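You operate a simulated robot arm through the tools that you are given. There is no shell and no other tool.

The job below is to be done with a simulated robot arm. You get a single attempt, and the scene is never put back.

TASK
Switch the sealer off, let it cool and sweep up the crumbs with the purple brush.
Fine: wait till it shows under 45 degrees; put the brush back, turn the heat to 1 and shut the bar. Set down upright: what you pick out. What is to be rubbed or washed off counts as gone when no trace of it is left.

Only the result counts: the job must be done as asked and must still hold three seconds after the hand-in. Knocking over, shifting, dropping, spilling or breaking anything else fails it.

THE ROBOT
A 7-joint arm with a two-finger parallel gripper, fixed in place. Base frame: the origin is on the floor under the middle of its stand, x ahead of it, y to its left, z up; the work surface is at about z = 0.9. Lengths are in m, angles in rad, forces in N, time in s.
It reaches about 0.966 m from its shoulder. Its first joint turns from -2.897 to 2.897 rad. Payload 3.43 kg.
Tool frame: the origin (TCP) lies between the finger pads and is the grasp point; the fingertips stand 0.03 m ahead of it; z points along the fingers, y is the line along which they close. The gripper opens to 0.094 m. The fingers are 0.028 m wide and 0.01 m thick; the gripper's body (0.05 by 0.096 m) begins 0.055 m behind the TCP.
Orientation is that of the tool frame in the base frame, as a unit quaternion [x, y, z, w]. With the fingers straight down and closing along the base's y, the tool's x points along the base's -x, its y along +y and its z along -z.

THE INTERFACE
- The arm moves only by the tool play_rows. Its arguments are lists of equal length, an entry for each row: "turn": the turn, a rotation vector about the base's x, y, z in units of 4 degrees (1.0 is 4 degrees), a list of three; "travel": the shift along the base's x, y, z in units of 50 mm (1.0 is 50 mm), a list of three; "fingers": the closure in counts, from 0 (fully open) to 255 (shut). In form: {"turn": [[rx, ry, rz], ...], "travel": [[dx, dy, dz], ...], "fingers": [fingers, ...]}. A call has 1 to 20 rows; each row shifts and turns the commanded pose from where the row before left it. A call with a number of a shift or a turn outside -1 to 1 is refused whole. Each row takes 0.2 s and may step no farther than 0.05 m and 0.15 rad from the row before; otherwise, or with a gripper value out of range, the whole call is refused. A pose out of reach is approached as far as the arm can. The call stops where the force on the tool passes 70 N (or 10 N more than at its start, if that is more) or the arm is blocked; 0.2 s more then pass. Each finger travels about 0.045 m/s and halts on what it meets, pressing with about 26 N; the grip force reading is that of the motor and also rises with nothing between the fingers. The clock runs only during rows and for 0.2 s after the last one: add rows that do not move to give the fingers time. It gives the time, the measured TCP pose, the force on the tool (base axes), the opening and the grip force at its end, in the units of the frame above (readings bear some noise), with the torque about the TCP (base axes, N m) and any sound that the robot's microphone picked up.
- Cameras (640 x 400 px; columns grow to the right, rows downward): "scene" is fixed at [0.4001, -0.6733, 1.5088]; the picture's right is [0.93, 0.36, 0.00], its down [0.28, -0.73, -0.63] and it looks along [-0.23, 0.59, -0.78] (base axes); focal length 214 px, centre (320, 200). "wrist" rides on the gripper at [0.076, 0.014, -0.102] in the tool frame; the picture's right is [-0.18, 0.98, 0.00], its down [-0.75, -0.14, -0.64] and it looks along [-0.63, -0.12, 0.77] (tool axes); focal length 243 px, centre (320, 200). There is no depth. A picture from a camera that has moved, and an enlarged one, comes with that camera's place and axes in the base frame and with its lens. The place of the scene camera against the robot may be out by one fixed shift of up to 0.025 m in any direction.
- snapshot(camera): a new picture of that camera. It takes no simulated time.
- slide_trunk(by): slides the trunk up (or, below 0, down) by that many m; the arm rides with it, the base frame stays. It gives what a move gives, with no picture.
- enlarge(camera, box): a new picture of the part [left, top, right, bottom] of that camera's present view, enlarged. It takes no simulated time.
- hand_in(): hands the job in; it is judged then, once.

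Places have to be worked out from the pictures, the camera data and where the tool is seen. Open the gripper and draw the arm clear of the work before you hand the job in, unless the task says otherwise.

The tools are called after ">>>" as a command line: name --argument value ..., lists and objects as JSON in quotes. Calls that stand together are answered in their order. play_rows: Moves the arm, as the interface text tells. Its arguments: {"type":"object","properties":{"turn":{"type":"array","items":{"type":"array","items":{"type":"number"}}},"travel":{"type":"array","items":{"type":"array","items":{"type":"number"}}},"fingers":{"type":"array","items":{"type":"number"}}},"required":["turn","travel","fingers"]} The other tools are called the same way: slide_trunk (by) moves the trunk up or down; snapshot (camera) takes a picture; enlarge (camera, box) takes an enlarged picture of a part of a camera's view; hand_in () hands the job in.

At the start:

```text
clock: 0.0
ee_pos: [0.2469, -0.4361, 1.2288]
orientation: [0.001, 1.0, 0.0, 0.0]
contact_force: [0.4, -0.1, 1.1]
torque: [0.01, 0.02, -0.01]
opening: 0.0942
grip_force: 0.0
trunk travel left (down, up): [-0.375, 0.115]
```

scene: 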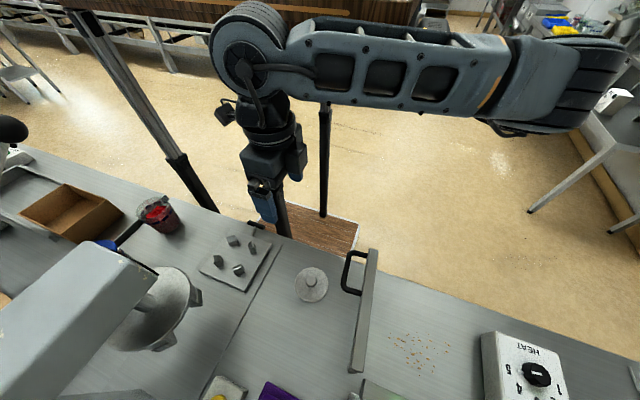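
wrist: 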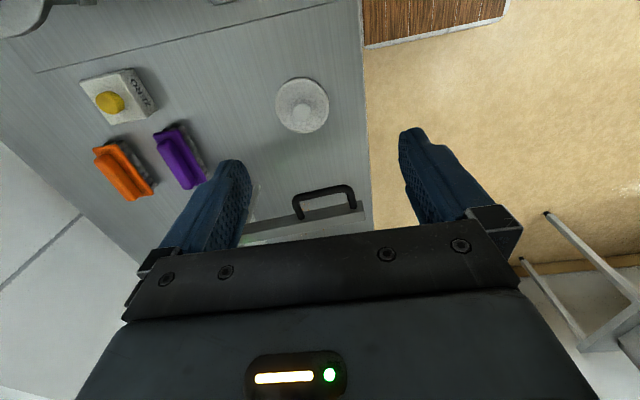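

I'll begin by looking closely at both views, to find the sealer, its switch, the display, the brush and the crumbs.

>>> enlarge --camera "scene" --box '[320, 240, 640, 400]'

>>> enlarge --camera "scene" --box '[0, 140, 320, 400]'

>>> enlarge --camera "wrist" --box '[0, 0, 400, 250]'

```text
2.00 times, centred on (480, 320) of scene
camera zoom: at [0.4001, -0.6733, 1.5088], right [0.93, 0.36, 0.0], down [0.28, -0.73, -0.63], along [-0.23, 0.59, -0.78], focal length 429 px, centre (0, -40)
```

zoom: 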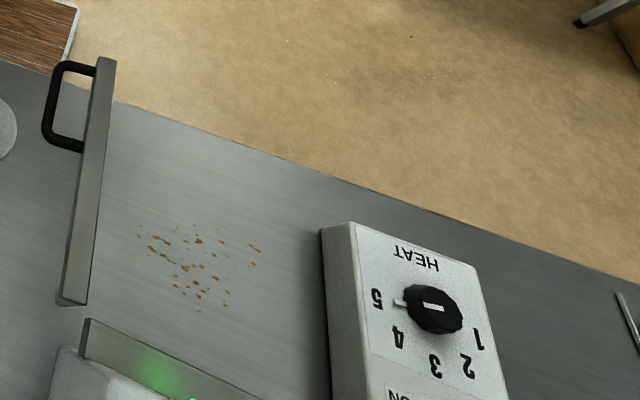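

```text
1.54 times, centred on (160, 270) of scene
camera zoom: at [0.4001, -0.6733, 1.5088], right [0.93, 0.36, 0.0], down [0.28, -0.73, -0.63], along [-0.23, 0.59, -0.78], focal length 330 px, centre (566, 92)
```

zoom: 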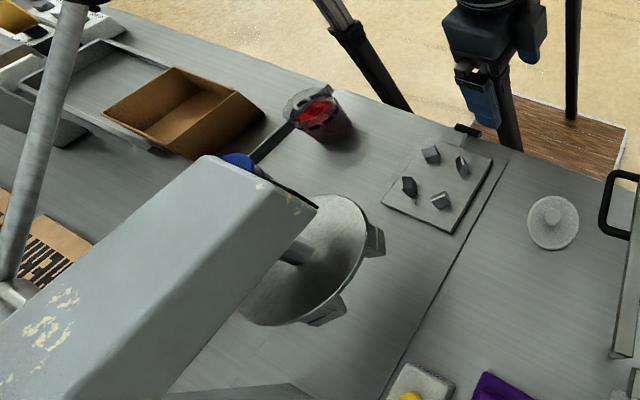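

```text
1.60 times, centred on (200, 125) of wrist
camera zoom: at [0.1697, -0.4227, 1.3323], right [0.19, 0.98, 0.0], down [0.75, -0.14, 0.64], along [0.63, -0.12, -0.77], focal length 388 px, centre (512, 320)
```

zoom: 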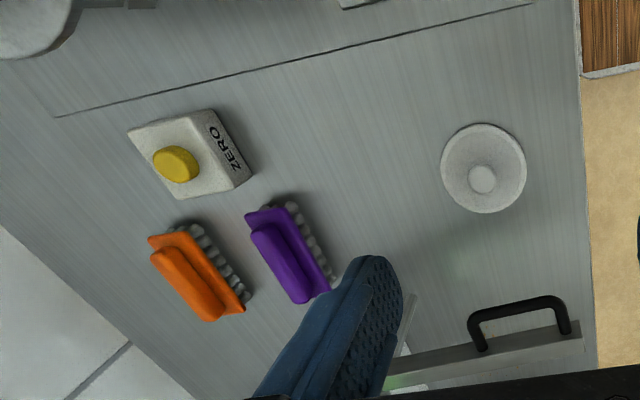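

The bar with the black handle stands open, with the heat knob (at 5) and an ON switch on the control box at larger x. The brushes are near the table front. I'll raise the arm and move it so the wrist camera can see the sealer side.

>>> play_rows --turn '[[0, 0, 0], [0, 0, 0], [0, 0, 0], [0, 0, 0], [0, 0, 0], [0, 0, 0]]' --travel '[[0, 0, 1], [0, -0.5, 1], [0.8, -0.5, 0], [0.8, -0.5, 0], [0.8, -0.5, 0], [0, 0, 0]]' --fingers '[0, 0, 0, 0, 0, 0]'

>>> snapshot --camera "wrist"

>>> snapshot --camera "scene"

```text
refused: row 2 steps farther than a row can; nothing moved
```

```text
taken
camera wrist: at [0.1697, -0.4227, 1.3323], right [0.19, 0.98, 0.0], down [0.75, -0.14, 0.64], along [0.63, -0.12, -0.77], focal length 243 px, centre (320, 200)
```

wrist: 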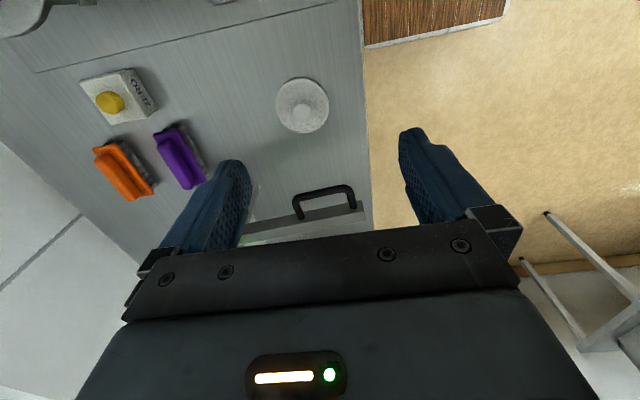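

```text
taken
```

scene: 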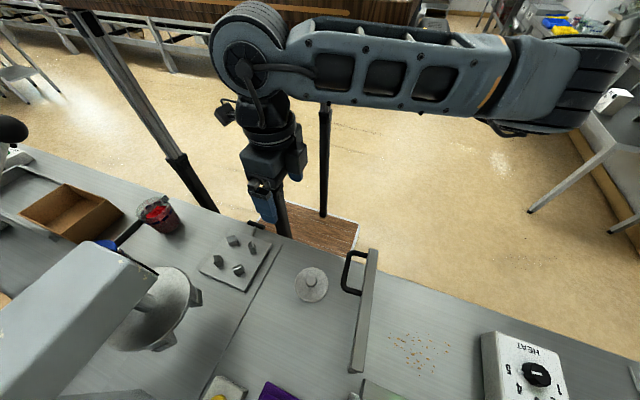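

The row's combined step was too long. I'll retry with steps that stay under 50 mm in total.

>>> play_rows --turn '[[0, 0, 0], [0, 0, 0], [0, 0, 0], [0, 0, 0], [0, 0, 0], [0, 0, 0], [0, 0, 0], [0, 0, 0]]' --travel '[[0, 0, 0.9], [0, 0, 0.9], [0.8, -0.4, 0], [0.8, -0.4, 0], [0.8, -0.4, 0], [0.8, -0.4, 0], [0, 0, 0], [0, 0, 0]]' --fingers '[0, 0, 0, 0, 0, 0, 0, 0]'

>>> snapshot --camera "wrist"

>>> snapshot --camera "scene"

```text
clock: 1.8
ee_pos: [0.4049, -0.5173, 1.3187]
orientation: [0.001, 1.0, 0.0, 0.0]
contact_force: [0.0, 0.1, 0.2]
torque: [-0.03, 0.01, 0.0]
opening: 0.094
grip_force: 0.1
trunk travel left (down, up): [-0.375, 0.115]
```

```text
taken
camera wrist: at [0.3282, -0.5026, 1.4218], right [0.19, 0.98, 0.0], down [0.75, -0.14, 0.64], along [0.63, -0.12, -0.77], focal length 243 px, centre (320, 200)
```

wrist: 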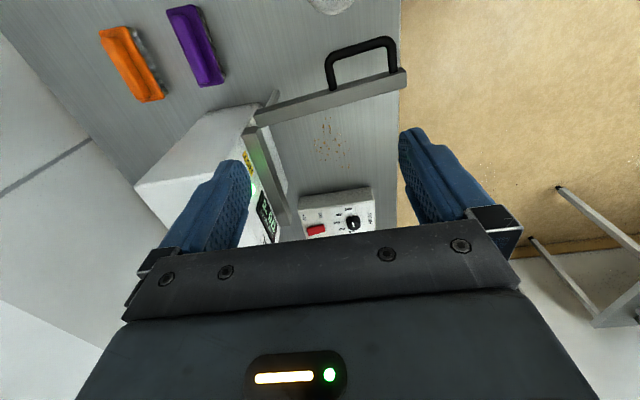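

```text
taken
```

scene: 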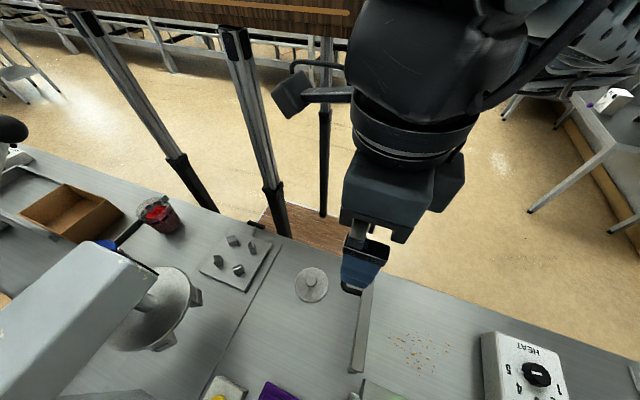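

The sealer body, its display and the control box are now in view. I'll enlarge that part.

>>> enlarge --camera "wrist" --box '[130, 90, 290, 250]'

>>> enlarge --camera "wrist" --box '[240, 20, 420, 240]'

>>> enlarge --camera "wrist" --box '[60, 0, 300, 150]'

```text
2.50 times, centred on (210, 170) of wrist
camera zoom: at [0.3282, -0.5026, 1.4218], right [0.19, 0.98, 0.0], down [0.75, -0.14, 0.64], along [0.63, -0.12, -0.77], focal length 606 px, centre (595, 275)
```

zoom: 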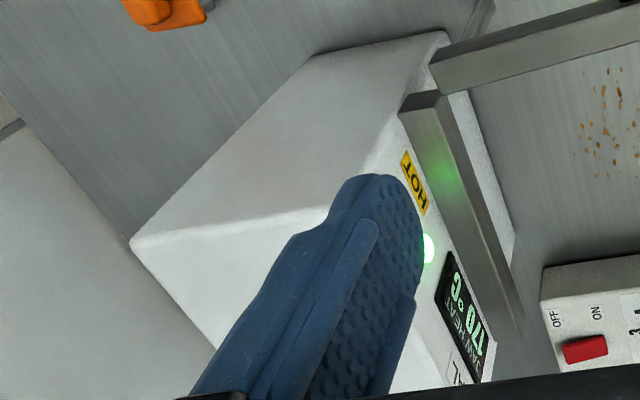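

```text
1.82 times, centred on (330, 130) of wrist
camera zoom: at [0.3282, -0.5026, 1.4218], right [0.19, 0.98, 0.0], down [0.75, -0.14, 0.64], along [0.63, -0.12, -0.77], focal length 441 px, centre (302, 327)
```

zoom: 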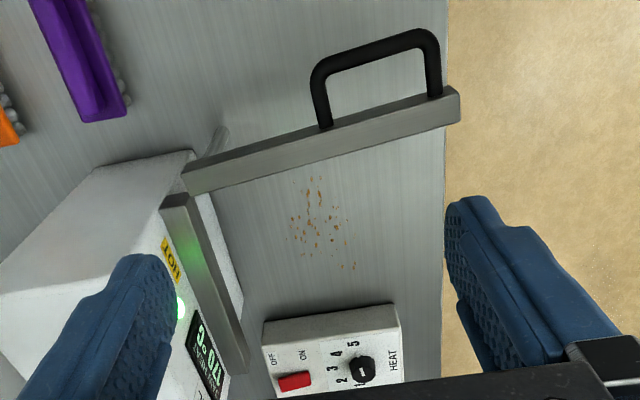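

```text
2.67 times, centred on (180, 75) of wrist
camera zoom: at [0.3282, -0.5026, 1.4218], right [0.19, 0.98, 0.0], down [0.75, -0.14, 0.64], along [0.63, -0.12, -0.77], focal length 647 px, centre (693, 533)
```

zoom: 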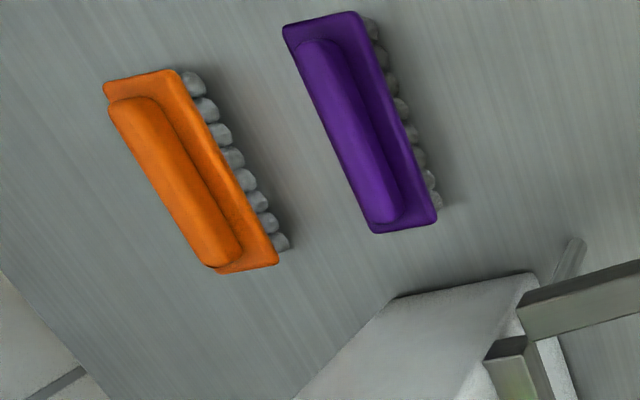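

The display reads about 140 °C, the red switch lies between OFF and ON, and the knob is on the box ahead. I'll move further out to see the control box and display better.

>>> play_rows --turn '[[0, 0, 0], [0, 0, 0], [0, 0, 0], [0, 0, 0], [0, 0, 0]]' --travel '[[0.9, 0, 0], [0.9, 0, 0], [0.9, 0, 0], [0.9, 0, 0], [0, 0, 0]]' --fingers '[0, 0, 0, 0, 0]'

>>> snapshot --camera "wrist"

>>> enlarge --camera "wrist" --box '[200, 0, 420, 160]'

>>> enlarge --camera "wrist" --box '[250, 60, 410, 240]'

```text
clock: 3.0
ee_pos: [0.586, -0.5169, 1.3207]
orientation: [0.001, 1.0, 0.0, -0.001]
contact_force: [0.1, -0.1, 0.1]
torque: [0.0, -0.01, -0.03]
opening: 0.094
grip_force: 0.0
trunk travel left (down, up): [-0.375, 0.115]
```

```text
taken
camera wrist: at [0.5095, -0.5024, 1.4233], right [0.19, 0.98, 0.0], down [0.75, -0.14, 0.64], along [0.63, -0.12, -0.77], focal length 243 px, centre (320, 200)
```

wrist: 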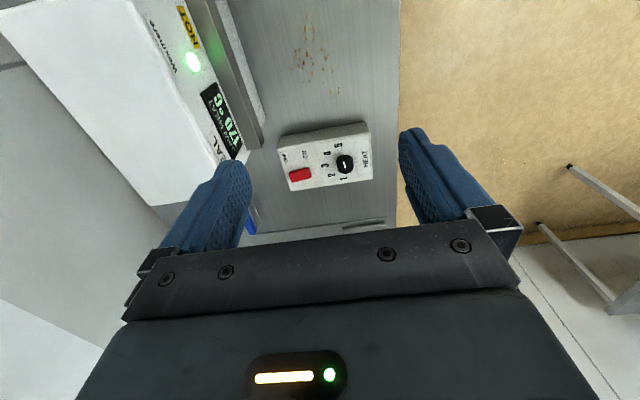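

```text
2.50 times, centred on (310, 80) of wrist
camera zoom: at [0.5095, -0.5024, 1.4233], right [0.19, 0.98, 0.0], down [0.75, -0.14, 0.64], along [0.63, -0.12, -0.77], focal length 606 px, centre (345, 500)
```

zoom: 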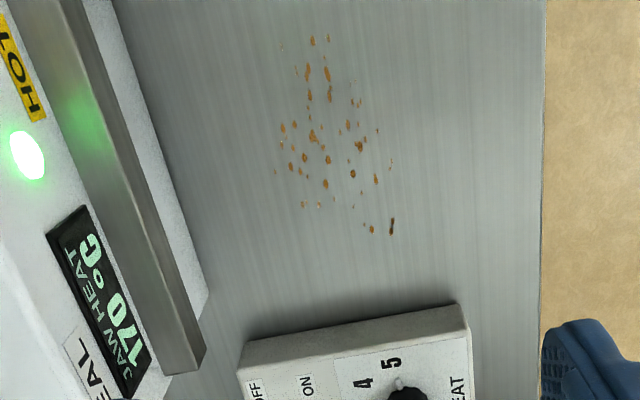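

```text
2.22 times, centred on (330, 150) of wrist
camera zoom: at [0.5095, -0.5024, 1.4233], right [0.19, 0.98, 0.0], down [0.75, -0.14, 0.64], along [0.63, -0.12, -0.77], focal length 539 px, centre (298, 311)
```

zoom: 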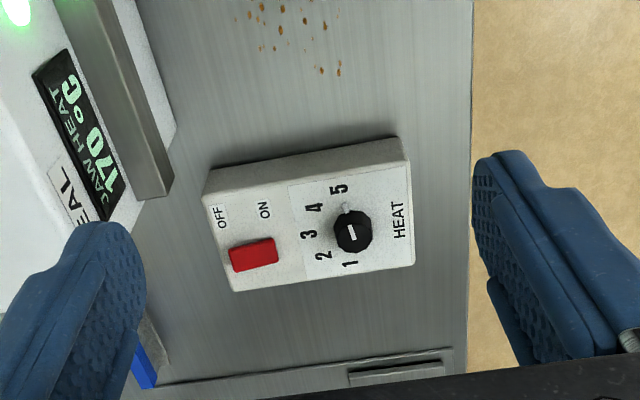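

The display now reads 170 °C. By triangulating between the two wrist views I put the switch near [0.80, -0.60, 0.97] and the knob near [0.79, -0.50, 0.97]. I'll move closer to see the switch type and refine heights.

>>> play_rows --turn '[[0, 0, 0], [0, 0, 0], [0, 0, 0], [0, 0, 0], [0, 0, 0]]' --travel '[[0.5, 0, -0.7], [0.5, 0, -0.7], [0.5, 0, -0.7], [0, -0.2, -0.5], [0, 0, 0]]' --fingers '[0, 0, 0, 0, 0]'

>>> snapshot --camera "wrist"

>>> enlarge --camera "wrist" --box '[240, 80, 420, 240]'

>>> snapshot --camera "scene"

```text
clock: 4.2
ee_pos: [0.6616, -0.5288, 1.1869]
orientation: [0.0, 1.0, 0.0, 0.0]
contact_force: [0.1, 0.3, -0.5]
torque: [0.02, 0.04, 0.03]
opening: 0.0941
grip_force: 0.1
trunk travel left (down, up): [-0.375, 0.115]
```

```text
taken
camera wrist: at [0.5849, -0.5143, 1.291], right [0.19, 0.98, 0.0], down [0.75, -0.14, 0.64], along [0.63, -0.12, -0.77], focal length 243 px, centre (320, 200)
```

wrist: 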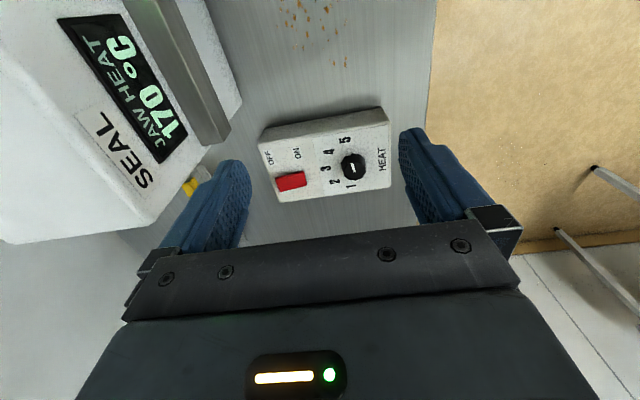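

```text
2.50 times, centred on (330, 160) of wrist
camera zoom: at [0.5849, -0.5143, 1.291], right [0.19, 0.98, 0.0], down [0.75, -0.14, 0.64], along [0.63, -0.12, -0.77], focal length 606 px, centre (295, 300)
```

zoom: 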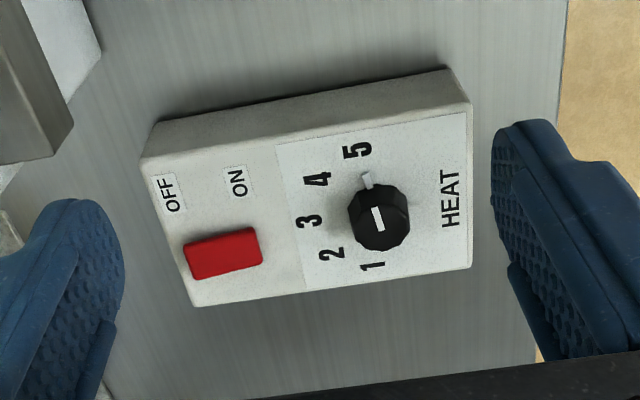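

```text
taken
```

scene: 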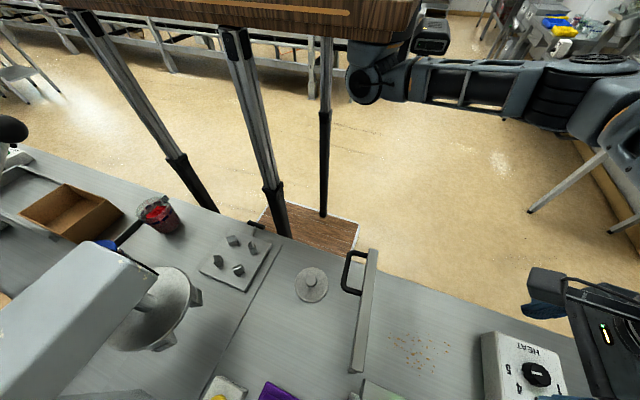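

The rocker, knob and labels are clear. Before I lower the arm at the switch, I need to know how close and how tall the sealer body is there.

>>> enlarge --camera "wrist" --box '[0, 0, 260, 260]'

>>> enlarge --camera "scene" --box '[440, 300, 640, 400]'

```text
1.54 times, centred on (130, 130) of wrist
camera zoom: at [0.5849, -0.5143, 1.291], right [0.19, 0.98, 0.0], down [0.75, -0.14, 0.64], along [0.63, -0.12, -0.77], focal length 373 px, centre (612, 308)
```

zoom: 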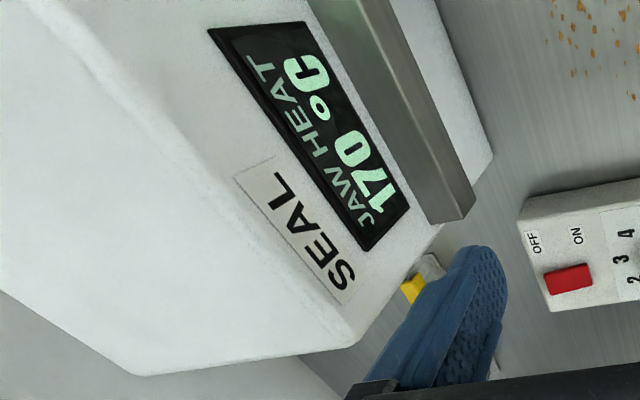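

```text
3.20 times, centred on (540, 350) of scene
camera zoom: at [0.4001, -0.6733, 1.5088], right [0.93, 0.36, 0.0], down [0.28, -0.73, -0.63], along [-0.23, 0.59, -0.78], focal length 686 px, centre (-384, -280)
```

zoom: 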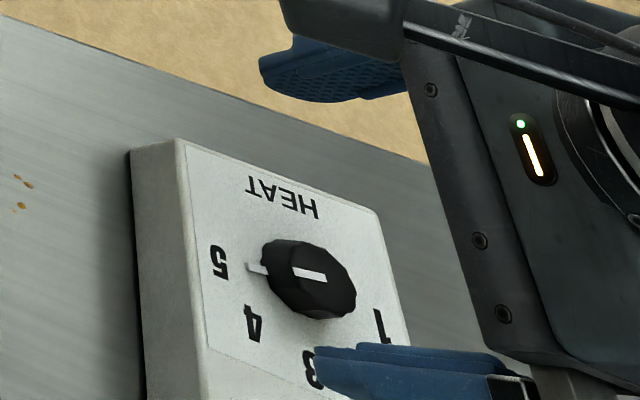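

The sealer body rises to about z = 1.14, but it ends near x = 0.71, so a straight-down press at x = 0.80 is clear. I'll close the fingers and move above the OFF half of the rocker.

>>> play_rows --turn '[[0, 0, 0], [0, 0, 0], [0, 0, 0], [0, 0, 0], [0, 0, 0], [0, 0, 0], [0, 0, 0], [0, 0, 0]]' --travel '[[0.692, -0.44, 0], [0.692, -0.44, 0], [0.692, -0.44, 0], [0.692, -0.44, 0], [0, 0, -0.8], [0, 0, -0.8], [0, 0, -0.5], [0, 0, 0]]' --fingers '[255, 255, 255, 255, 255, 255, 255, 255]'

>>> snapshot --camera "wrist"

>>> snapshot --camera "scene"

```text
clock: 6.0
ee_pos: [0.7686, -0.5897, 1.0808]
orientation: [0.002, 1.0, -0.001, -0.001]
contact_force: [0.2, -0.1, 0.1]
torque: [0.02, 0.0, -0.01]
opening: 0.0
grip_force: 26.0
out of reach, approached as far as the arm can: row 4
trunk travel left (down, up): [-0.375, 0.115]
```

```text
taken
camera wrist: at [0.6922, -0.5754, 1.1849], right [0.18, 0.98, 0.0], down [0.75, -0.14, 0.64], along [0.63, -0.12, -0.77], focal length 243 px, centre (320, 200)
```

wrist: 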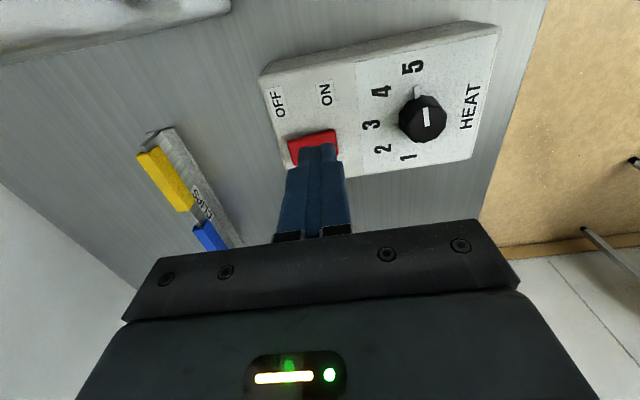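

```text
taken
```

scene: 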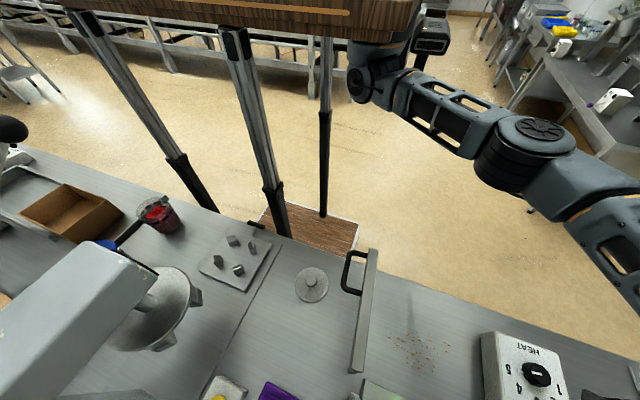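

The straight-down pose runs out of reach at the switch. I'll tilt the fingers about 20° toward -y, so the hand leans away from the sealer, and shift over the OFF half.

>>> play_rows --turn '[[-1, 0, 0], [-1, 0, 0], [-1, 0, 0], [-1, 0, 0], [-1, 0, 0], [0, 0, 0], [0, 0, 0]]' --travel '[[0, 0, 0], [0, 0, 0], [0, 0, 0], [0, 0, 0], [0, 0, 0], [0.56, -0.5, -0.2], [0, 0, 0]]' --fingers '[255, 255, 255, 255, 255, 255, 255]'

>>> snapshot --camera "wrist"

>>> enlarge --camera "wrist" --box '[200, 20, 400, 240]'

```text
clock: 7.6
ee_pos: [0.7994, -0.6117, 1.0721]
orientation: [0.0, 0.985, -0.174, 0.0]
contact_force: [-0.6, -0.5, 0.4]
torque: [0.01, 0.0, 0.0]
opening: 0.0
grip_force: 26.2
trunk travel left (down, up): [-0.375, 0.115]
```

```text
taken
camera wrist: at [0.7211, -0.5629, 1.165], right [0.19, 0.92, -0.34], down [0.75, 0.09, 0.65], along [0.63, -0.37, -0.68], focal length 243 px, centre (320, 200)
```

wrist: 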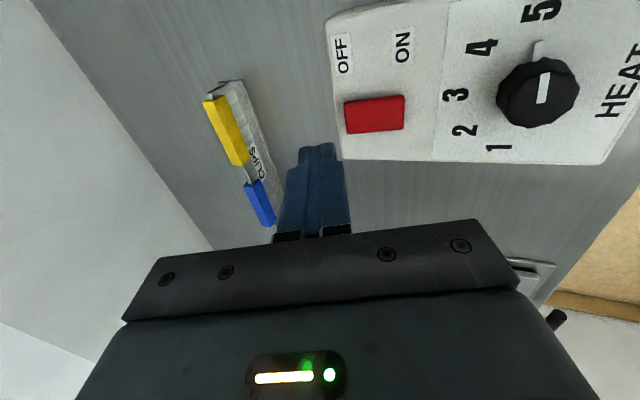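

```text
1.82 times, centred on (300, 130) of wrist
camera zoom: at [0.7211, -0.5629, 1.165], right [0.19, 0.92, -0.34], down [0.75, 0.09, 0.65], along [0.63, -0.37, -0.68], focal length 441 px, centre (356, 327)
```

zoom: 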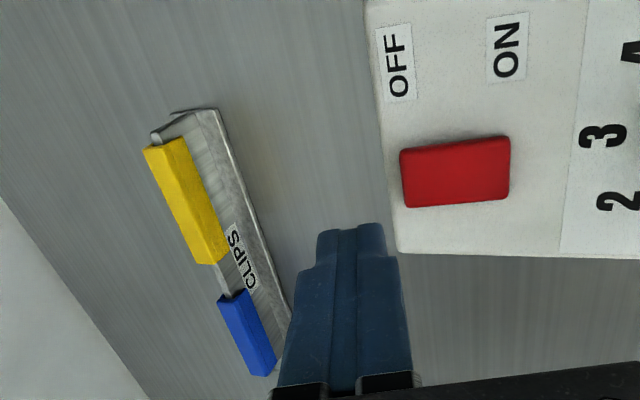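

The switch centre holds at [0.802, -0.602, 0.97], with the OFF end at y ≈ -0.627. I'll shift slightly toward OFF and come down in small steps while watching force.

>>> play_rows --turn '[[0, 0, 0], [0, 0, 0], [0, 0, 0], [0, 0, 0], [0, 0, 0]]' --travel '[[0, -0.13, -0.6], [0, 0, -0.5], [0, 0, -0.1], [0, 0, -0.08], [0, 0, 0]]' --fingers '[255, 255, 255, 255, 255]'

>>> enlarge --camera "wrist" --box '[200, 20, 440, 240]'

```text
clock: 8.8
ee_pos: [0.7993, -0.6189, 1.0073]
orientation: [0.001, 0.985, -0.174, 0.0]
contact_force: [-0.2, 0.0, -0.2]
torque: [-0.01, 0.04, -0.01]
opening: 0.0001
grip_force: 25.2
trunk travel left (down, up): [-0.375, 0.115]
```

```text
1.82 times, centred on (320, 130) of wrist
camera zoom: at [0.7213, -0.5703, 1.0994], right [0.19, 0.92, -0.34], down [0.75, 0.09, 0.65], along [0.63, -0.37, -0.68], focal length 441 px, centre (320, 327)
```

zoom: 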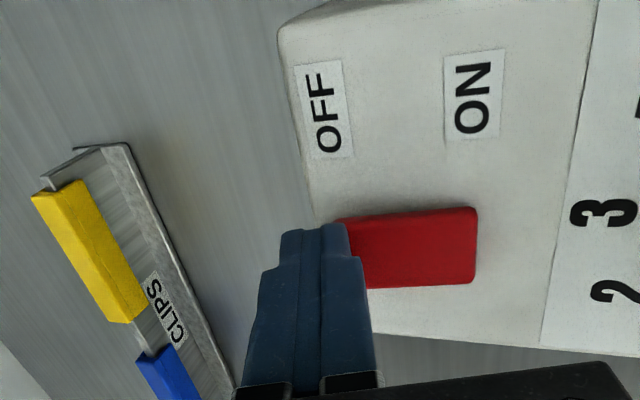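

No contact yet; the fingertip is at about z = 0.976, over the OFF end. I'll continue down in 3 mm steps.

>>> play_rows --turn '[[0, 0, 0], [0, 0, 0], [0, 0, 0]]' --travel '[[0, 0, -0.06], [0, 0, -0.06], [0, 0, 0]]' --fingers '[255, 255, 255]'

>>> enlarge --camera "wrist" --box '[200, 20, 440, 240]'

```text
clock: 9.6
ee_pos: [0.7996, -0.6195, 1.0016]
orientation: [0.001, 0.985, -0.174, 0.001]
contact_force: [-0.1, -0.5, 0.3]
torque: [0.04, 0.0, 0.01]
opening: 0.0001
grip_force: 25.9
trunk travel left (down, up): [-0.375, 0.115]
```

```text
1.82 times, centred on (320, 130) of wrist
camera zoom: at [0.7214, -0.571, 1.094], right [0.18, 0.92, -0.34], down [0.75, 0.09, 0.65], along [0.63, -0.37, -0.68], focal length 441 px, centre (320, 327)
```

zoom: 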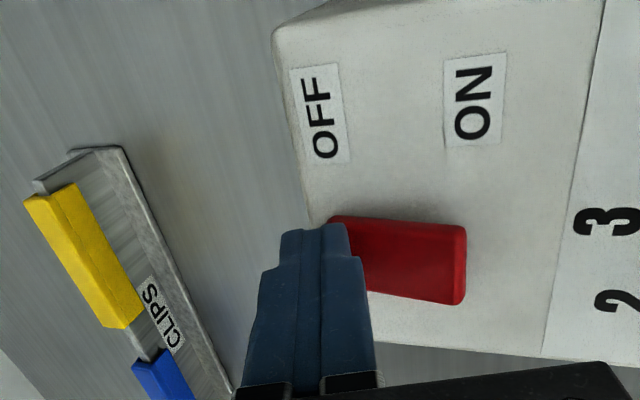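

The rocker has tipped over to the OFF side. I'll lift away and check that it stays, and read the display.

>>> play_rows --turn '[[0, 0, 0], [0, 0, 0], [0, 0, 0], [0, 0, 0]]' --travel '[[0, 0, 0.8], [0, 0.3, 0.8], [0, 0.6, 0.7], [0, 0, 0]]' --fingers '[255, 255, 255, 255]'

>>> snapshot --camera "wrist"

>>> enlarge --camera "wrist" --box '[200, 20, 440, 240]'

```text
clock: 10.6
ee_pos: [0.8009, -0.5728, 1.1179]
orientation: [0.0, 0.985, -0.173, 0.0]
contact_force: [0.4, -0.2, 0.2]
torque: [0.01, 0.02, 0.03]
opening: 0.0002
grip_force: 26.1
trunk travel left (down, up): [-0.375, 0.115]
```

```text
taken
camera wrist: at [0.7225, -0.5253, 1.2095], right [0.18, 0.92, -0.34], down [0.75, 0.09, 0.65], along [0.63, -0.37, -0.68], focal length 243 px, centre (320, 200)
```

wrist: 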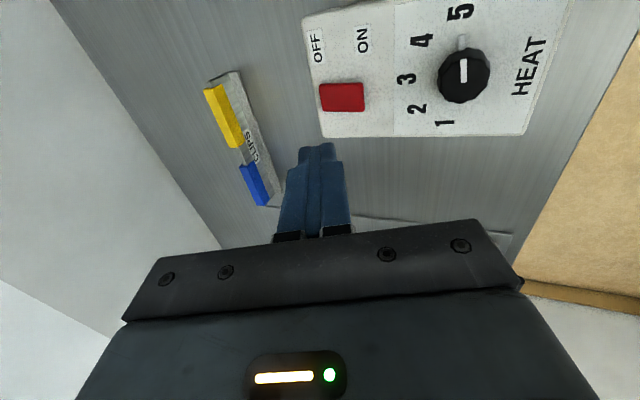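

```text
1.82 times, centred on (320, 130) of wrist
camera zoom: at [0.7225, -0.5253, 1.2095], right [0.18, 0.92, -0.34], down [0.75, 0.09, 0.65], along [0.63, -0.37, -0.68], focal length 441 px, centre (320, 327)
```

zoom: 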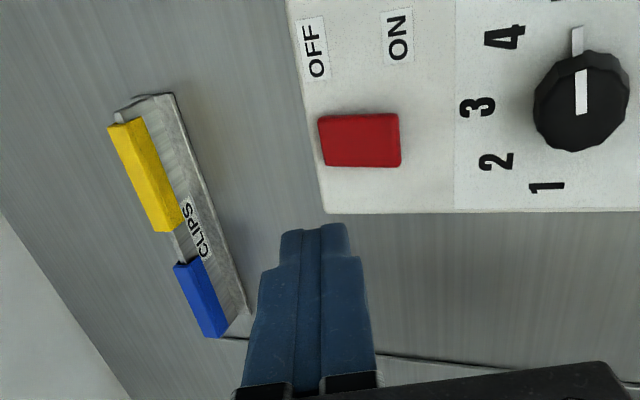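

The rocker now sits with its ON side raised. I'll go back to the earlier viewpoint with the tool upright to see whether the display temperature is falling.

>>> play_rows --turn '[[1, 0, 0], [1, 0, 0], [1, 0, 0], [1, 0, 0], [1, 0, 0], [0, 0, 0]]' --travel '[[-0.6, 0.2, 0.3], [-0.6, 0.2, 0.3], [-0.6, 0.2, 0.3], [-0.6, 0.2, 0.3], [-0.6, 0.2, 0.3], [0, 0, 0]]' --fingers '[255, 255, 255, 255, 255, 255]'

>>> snapshot --camera "wrist"

>>> enlarge --camera "wrist" --box '[40, 0, 260, 200]'

```text
clock: 12.0
ee_pos: [0.6473, -0.5241, 1.1925]
orientation: [0.0, 1.0, 0.0, 0.0]
contact_force: [1.1, -0.4, -0.7]
torque: [0.02, -0.03, 0.03]
opening: 0.0001
grip_force: 26.3
trunk travel left (down, up): [-0.375, 0.115]
```

```text
taken
camera wrist: at [0.5704, -0.5095, 1.2952], right [0.18, 0.98, 0.0], down [0.75, -0.14, 0.64], along [0.63, -0.12, -0.77], focal length 243 px, centre (320, 200)
```

wrist: 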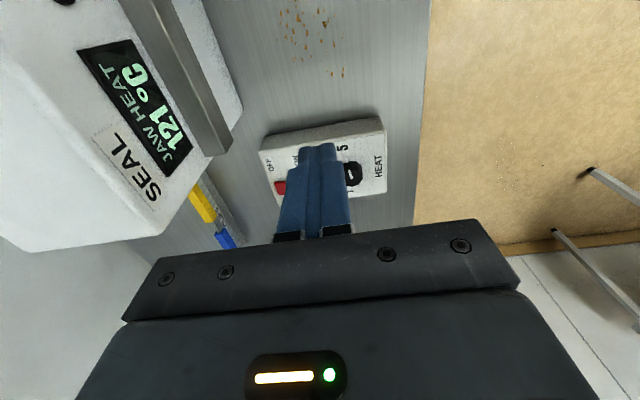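

```text
2.00 times, centred on (150, 100) of wrist
camera zoom: at [0.5704, -0.5095, 1.2952], right [0.18, 0.98, 0.0], down [0.75, -0.14, 0.64], along [0.63, -0.12, -0.77], focal length 485 px, centre (660, 400)
```

zoom: 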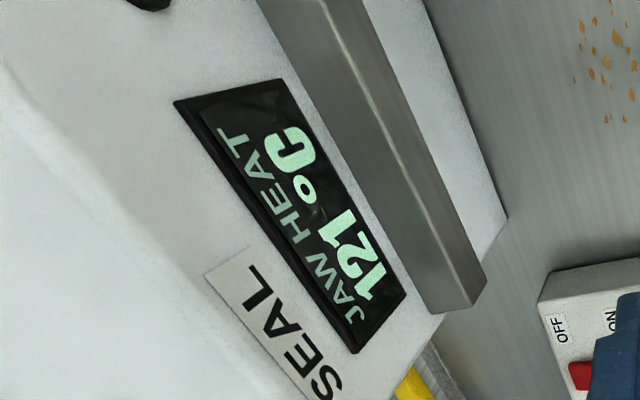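

The display is down to 121 °C and falling quickly, so the switch is off. I'll wait here a few seconds and read it again.

>>> play_rows --turn '[[0, 0, 0], [0, 0, 0], [0, 0, 0], [0, 0, 0], [0, 0, 0], [0, 0, 0], [0, 0, 0], [0, 0, 0], [0, 0, 0], [0, 0, 0], [0, 0, 0], [0, 0, 0], [0, 0, 0], [0, 0, 0], [0, 0, 0], [0, 0, 0], [0, 0, 0], [0, 0, 0], [0, 0, 0], [0, 0, 0]]' --travel '[[0, 0, 0], [0, 0, 0], [0, 0, 0], [0, 0, 0], [0, 0, 0], [0, 0, 0], [0, 0, 0], [0, 0, 0], [0, 0, 0], [0, 0, 0], [0, 0, 0], [0, 0, 0], [0, 0, 0], [0, 0, 0], [0, 0, 0], [0, 0, 0], [0, 0, 0], [0, 0, 0], [0, 0, 0], [0, 0, 0]]' --fingers '[255, 255, 255, 255, 255, 255, 255, 255, 255, 255, 255, 255, 255, 255, 255, 255, 255, 255, 255, 255]'

>>> enlarge --camera "wrist" --box '[40, 0, 260, 200]'

>>> enlarge --camera "wrist" --box '[220, 0, 420, 160]'

```text
clock: 16.2
ee_pos: [0.6473, -0.5239, 1.1944]
orientation: [0.001, 1.0, 0.0, 0.001]
contact_force: [0.6, -0.5, 0.6]
torque: [-0.01, 0.01, 0.02]
opening: 0.0
grip_force: 25.8
trunk travel left (down, up): [-0.375, 0.115]
```

```text
2.00 times, centred on (150, 100) of wrist
camera zoom: at [0.5706, -0.5096, 1.2951], right [0.19, 0.98, 0.0], down [0.75, -0.14, 0.64], along [0.63, -0.12, -0.77], focal length 485 px, centre (660, 400)
```

zoom: 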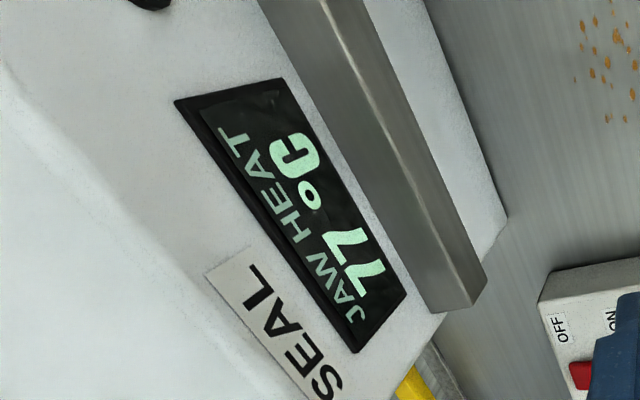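

```text
2.50 times, centred on (320, 80) of wrist
camera zoom: at [0.5706, -0.5096, 1.2951], right [0.19, 0.98, 0.0], down [0.75, -0.14, 0.64], along [0.63, -0.12, -0.77], focal length 606 px, centre (320, 500)
```

zoom: 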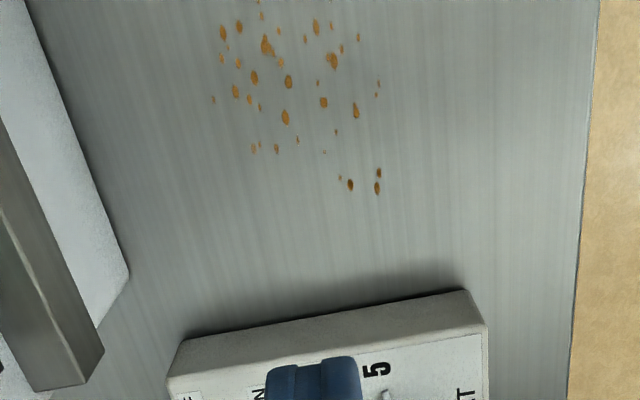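

It reads 77 °C and is still cooling. The crumbs cover about x 0.525–0.67, y -0.58 to -0.483. While it cools I'll raise the arm and move to view the purple brush, near [0.36, -0.72].

>>> play_rows --turn '[[0, 0, 0], [0, 0, 0], [0, 0, 0], [0, 0, 0], [0, 0, 0], [0, 0, 0], [0, 0, 0], [0, 0, 0], [0, 0, 0], [0, 0, 0], [0, 0, 0], [0, 0, 0], [0, 0, 0], [0, 0, 0]]' --travel '[[0, 0, 0.9], [0, 0, 0.9], [0, 0, 0.5], [-0.8, -0.39, 0], [-0.8, -0.39, 0], [-0.8, -0.39, 0], [-0.8, -0.39, 0], [-0.8, -0.39, 0], [-0.8, -0.39, 0], [-0.8, -0.39, 0], [-0.8, -0.39, 0], [-0.8, -0.39, 0], [0, 0, -0.6], [0, 0, 0]]' --fingers '[255, 255, 255, 255, 255, 255, 255, 255, 0, 0, 0, 0, 0, 0]'

>>> snapshot --camera "wrist"

>>> snapshot --camera "scene"

```text
clock: 19.2
ee_pos: [0.2872, -0.6989, 1.2776]
orientation: [0.001, 1.0, 0.0, 0.0]
contact_force: [0.1, -0.2, -0.7]
torque: [0.02, 0.02, 0.0]
opening: 0.0942
grip_force: 0.0
trunk travel left (down, up): [-0.375, 0.115]
```

```text
taken
camera wrist: at [0.2094, -0.6861, 1.3811], right [0.19, 0.98, 0.0], down [0.75, -0.14, 0.64], along [0.63, -0.12, -0.77], focal length 243 px, centre (320, 200)
```

wrist: 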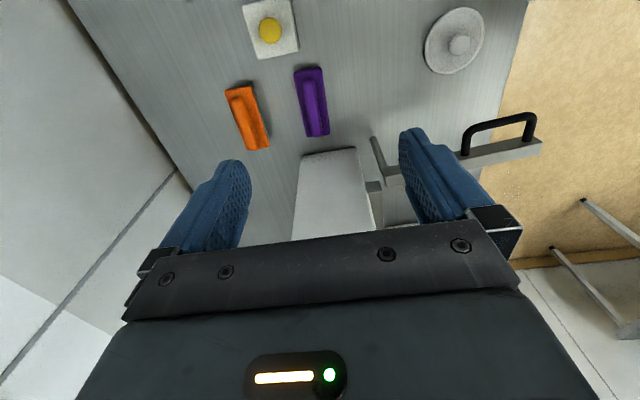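

```text
taken
```

scene: 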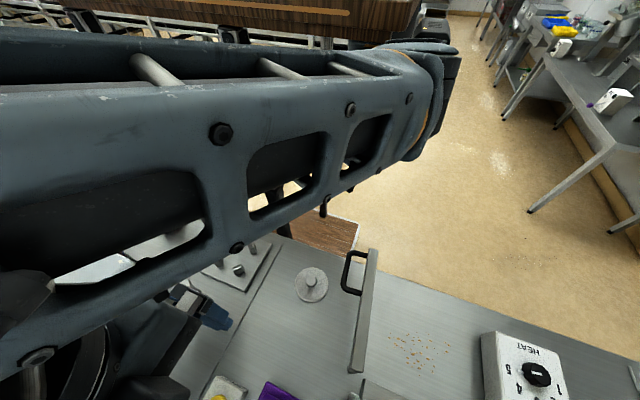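

The purple brush is in view, lying along x. I'll enlarge it to measure its handle and height.

>>> enlarge --camera "wrist" --box '[220, 40, 380, 160]'

>>> enlarge --camera "wrist" --box '[280, 100, 460, 240]'

```text
3.33 times, centred on (300, 100) of wrist
camera zoom: at [0.2094, -0.6861, 1.3811], right [0.19, 0.98, 0.0], down [0.75, -0.14, 0.64], along [0.63, -0.12, -0.77], focal length 809 px, centre (387, 533)
```

zoom: 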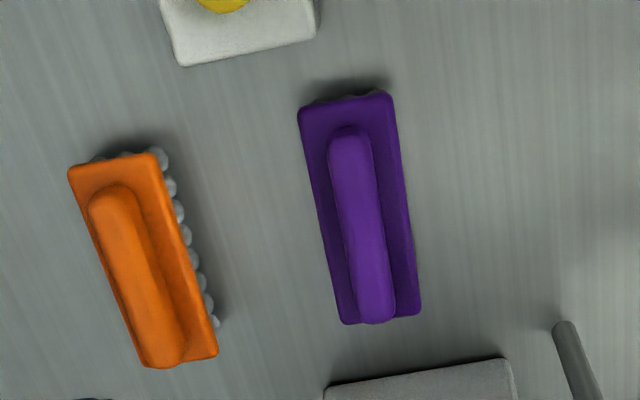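

```text
2.86 times, centred on (370, 170) of wrist
camera zoom: at [0.2094, -0.6861, 1.3811], right [0.19, 0.98, 0.0], down [0.75, -0.14, 0.64], along [0.63, -0.12, -0.77], focal length 693 px, centre (177, 286)
```

zoom: 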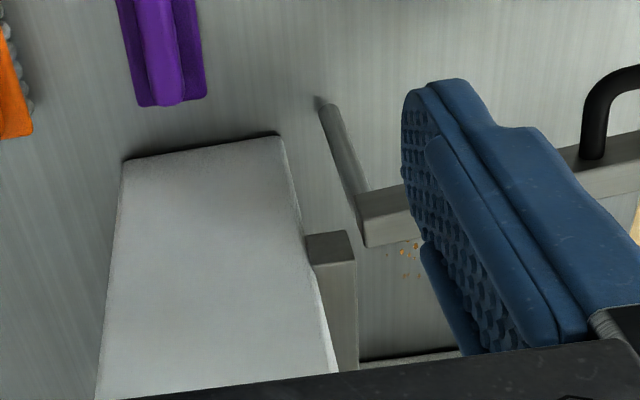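

From two views, the brush block is about 0.117 × 0.047 m, centred near [0.357, -0.727], with its block top near z = 0.928. The handle ridge is about 23 mm wide with its top near z = 0.95. I'll move above it with a slight yaw to match and descend part-way.

>>> play_rows --turn '[[0, 0, -0.5], [0, 0, 0], [0, 0, 0], [0, 0, 0], [0, 0, 0], [0, 0, 0], [0, 0, 0], [0, 0, 0], [0, 0, 0], [0, 0, 0]]' --travel '[[0.708, -0.275, 0], [0.708, -0.275, 0], [0, 0, -0.9], [0, 0, -0.9], [0, 0, -0.9], [0, 0, -0.9], [0, 0, -0.9], [0, 0, 0], [0, 0, 0], [0, 0, 0]]' --fingers '[0, 0, 0, 0, 0, 0, 0, 0, 0, 0]'

>>> snapshot --camera "wrist"

>>> snapshot --camera "scene"

```text
clock: 21.4
ee_pos: [0.3592, -0.7268, 1.0511]
orientation: [0.018, 1.0, -0.001, 0.0]
contact_force: [-0.4, 0.1, 0.2]
torque: [0.02, 0.03, 0.0]
opening: 0.094
grip_force: 0.0
trunk travel left (down, up): [-0.375, 0.115]
```

```text
taken
camera wrist: at [0.2815, -0.7093, 1.1543], right [0.22, 0.98, 0.0], down [0.75, -0.17, 0.64], along [0.63, -0.14, -0.77], focal length 243 px, centre (320, 200)
```

wrist: 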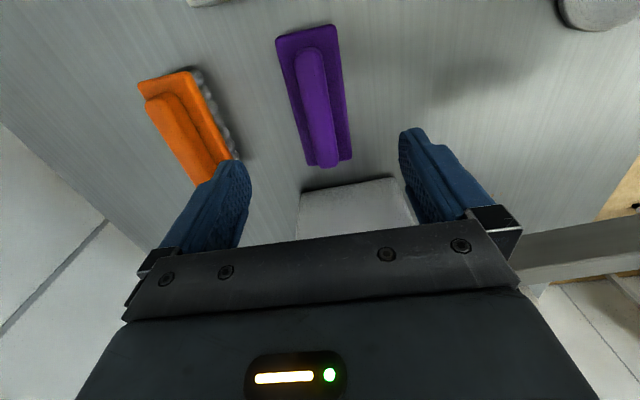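

```text
taken
```

scene: 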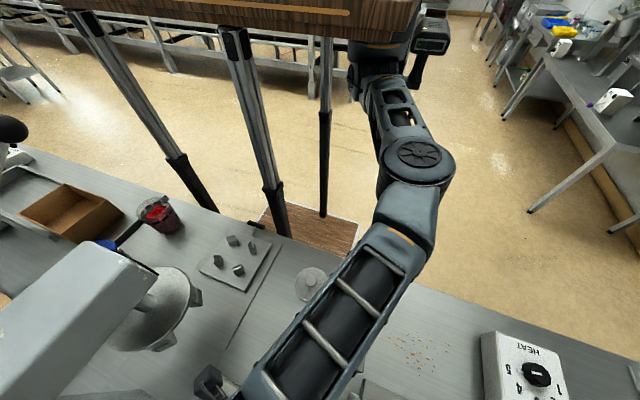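

The brush lines up under the gripper (centre line at about -2.6°, tool at -2°). I'll descend so the fingertips sit just above the block and close on the ridge.

>>> play_rows --turn '[[0, 0, 0], [0, 0, 0], [0, 0, 0], [0, 0, 0], [0, 0, 0]]' --travel '[[0, 0, -0.7], [0, 0, -0.7], [0, 0, -0.3], [0, 0, 0], [0, 0, 0]]' --fingers '[0, 0, 0, 0, 0]'

>>> snapshot --camera "wrist"

>>> enlarge --camera "scene" --box '[160, 200, 420, 400]'

```text
clock: 22.6
ee_pos: [0.3592, -0.7267, 0.9669]
orientation: [0.019, 1.0, 0.0, 0.0]
contact_force: [-0.2, -0.6, 0.1]
torque: [-0.05, 0.0, -0.01]
opening: 0.0937
grip_force: 0.1
trunk travel left (down, up): [-0.375, 0.115]
```

```text
taken
camera wrist: at [0.2817, -0.7096, 1.07], right [0.22, 0.98, 0.0], down [0.75, -0.17, 0.64], along [0.63, -0.14, -0.77], focal length 243 px, centre (320, 200)
```

wrist: 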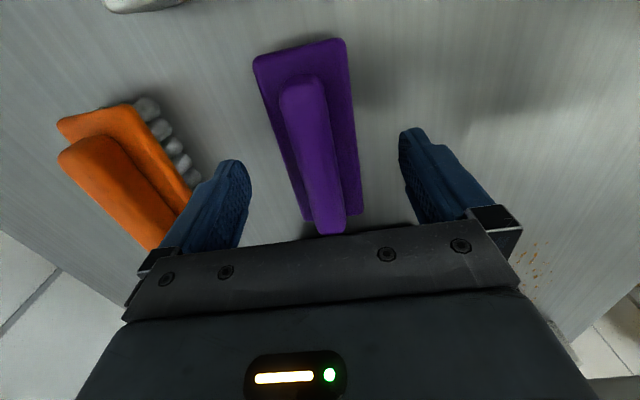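

```text
2.00 times, centred on (290, 300) of scene
camera zoom: at [0.4001, -0.6733, 1.5088], right [0.93, 0.36, 0.0], down [0.28, -0.73, -0.63], along [-0.23, 0.59, -0.78], focal length 429 px, centre (380, 0)
```

zoom: 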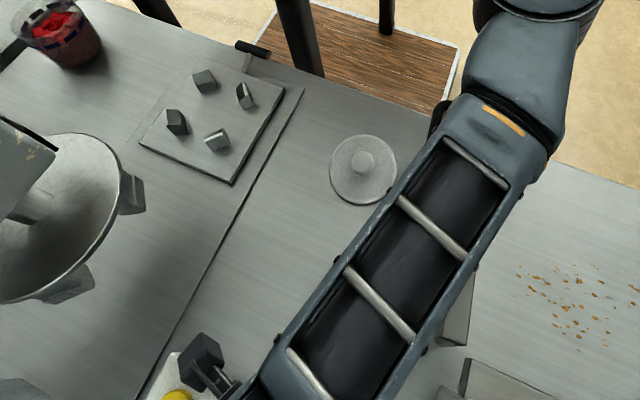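

The brush is centred between the fingers and the fingertips are about 9 mm above the block top. I'll go down 4 mm more and close on the ridge.

>>> play_rows --turn '[[0, 0, 0], [0, 0, 0], [0, 0, 0], [0, 0, 0], [0, 0, 0], [0, 0, 0], [0, 0, 0], [0, 0, 0], [0, 0, 0]]' --travel '[[0, 0, -0.09], [0, 0, 0], [0, 0, 0], [0, 0, 0], [0, 0, 0], [0, 0, 0], [0, 0, 0], [0, 0, 0], [0, 0, 0]]' --fingers '[0, 0, 255, 255, 255, 255, 255, 255, 255]'

>>> snapshot --camera "wrist"

```text
clock: 24.6
ee_pos: [0.3585, -0.7259, 0.9644]
orientation: [0.017, 1.0, 0.0, 0.0]
contact_force: [-0.2, -2.2, 18.4]
torque: [0.29, 0.05, -0.01]
opening: 0.0215
grip_force: 26.0
trunk travel left (down, up): [-0.375, 0.115]
```

```text
taken
camera wrist: at [0.2816, -0.7098, 1.0676], right [0.22, 0.98, 0.0], down [0.75, -0.17, 0.64], along [0.63, -0.14, -0.77], focal length 243 px, centre (320, 200)
```

wrist: 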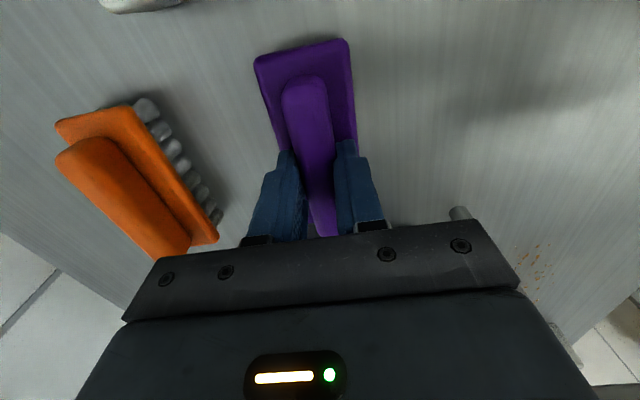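

The ridge is gripped at 21.5 mm opening at TCP [0.3585, -0.7259, 0.964], which I'll reuse for putting the brush back. I'll lift it straight up.

>>> play_rows --turn '[[0, 0, 0], [0, 0, 0], [0, 0, 0], [0, 0, 0], [0, 0, 0]]' --travel '[[0, 0, 0.2], [0, 0, 0.5], [0, 0, 0.8], [0, 0, 0.8], [0, 0, 0]]' --fingers '[255, 255, 255, 255, 255]'

>>> snapshot --camera "wrist"

```text
clock: 25.8
ee_pos: [0.3602, -0.7265, 1.0788]
orientation: [0.019, 1.0, 0.0, 0.0]
contact_force: [-0.2, 0.2, -0.5]
torque: [-0.01, -0.03, -0.02]
opening: 0.0214
grip_force: 25.9
trunk travel left (down, up): [-0.375, 0.115]
```

```text
taken
camera wrist: at [0.283, -0.7097, 1.1824], right [0.22, 0.98, 0.0], down [0.75, -0.17, 0.64], along [0.63, -0.14, -0.77], focal length 243 px, centre (320, 200)
```

wrist: 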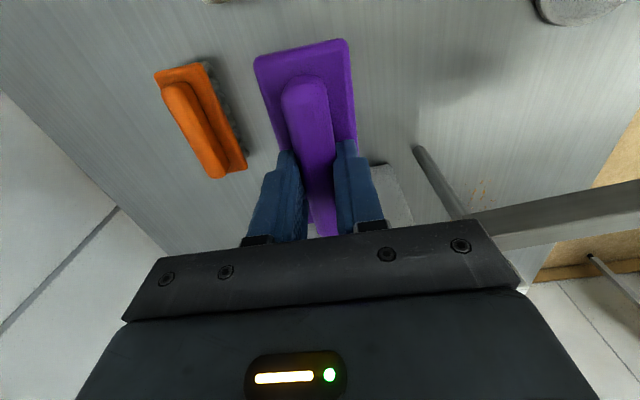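

The brush is held firmly. I'll raise it clear of the sealer and carry it over toward the crumbs, then read the display.

>>> play_rows --turn '[[0, 0, 0], [0, 0, 0], [0, 0, 0], [0, 0, 0], [0, 0, 0], [0, 0, 0], [0, 0, 0], [0, 0, 0], [0, 0, 0], [0, 0, 0], [0, 0, 0], [0, 0, 0], [0, 0, 0], [0, 0, 0]]' --travel '[[0, 0, 0.9], [0, 0, 0.9], [0, 0, 0.9], [0, 0, 0.9], [0, 0, 0.8], [0.7, 0.52, 0], [0.7, 0.52, 0], [0.7, 0.52, 0], [0.7, 0.52, 0], [0.7, 0.52, 0], [0.7, 0.52, 0], [0.7, 0.52, 0], [0.7, 0.52, 0], [0, 0, 0]]' --fingers '[255, 255, 255, 255, 255, 255, 255, 255, 255, 255, 255, 255, 255, 255]'

>>> snapshot --camera "wrist"

>>> snapshot --camera "scene"

```text
clock: 28.8
ee_pos: [0.6392, -0.5097, 1.2978]
orientation: [0.019, 1.0, -0.001, 0.0]
contact_force: [0.0, 0.5, -2.3]
torque: [0.02, 0.02, 0.03]
opening: 0.0214
grip_force: 25.5
out of reach, approached as far as the arm can: row 5
trunk travel left (down, up): [-0.375, 0.115]
```

```text
taken
camera wrist: at [0.5626, -0.4931, 1.4006], right [0.22, 0.98, 0.0], down [0.75, -0.17, 0.64], along [0.63, -0.14, -0.77], focal length 243 px, centre (320, 200)
```

wrist: 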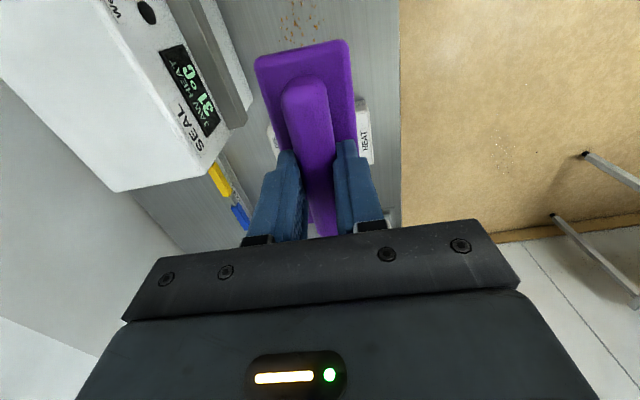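

```text
taken
```

scene: 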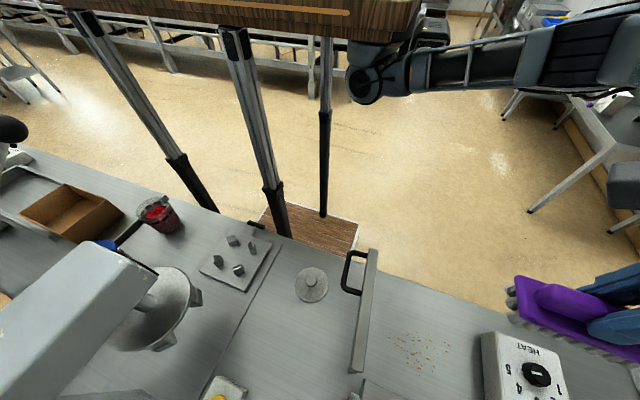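

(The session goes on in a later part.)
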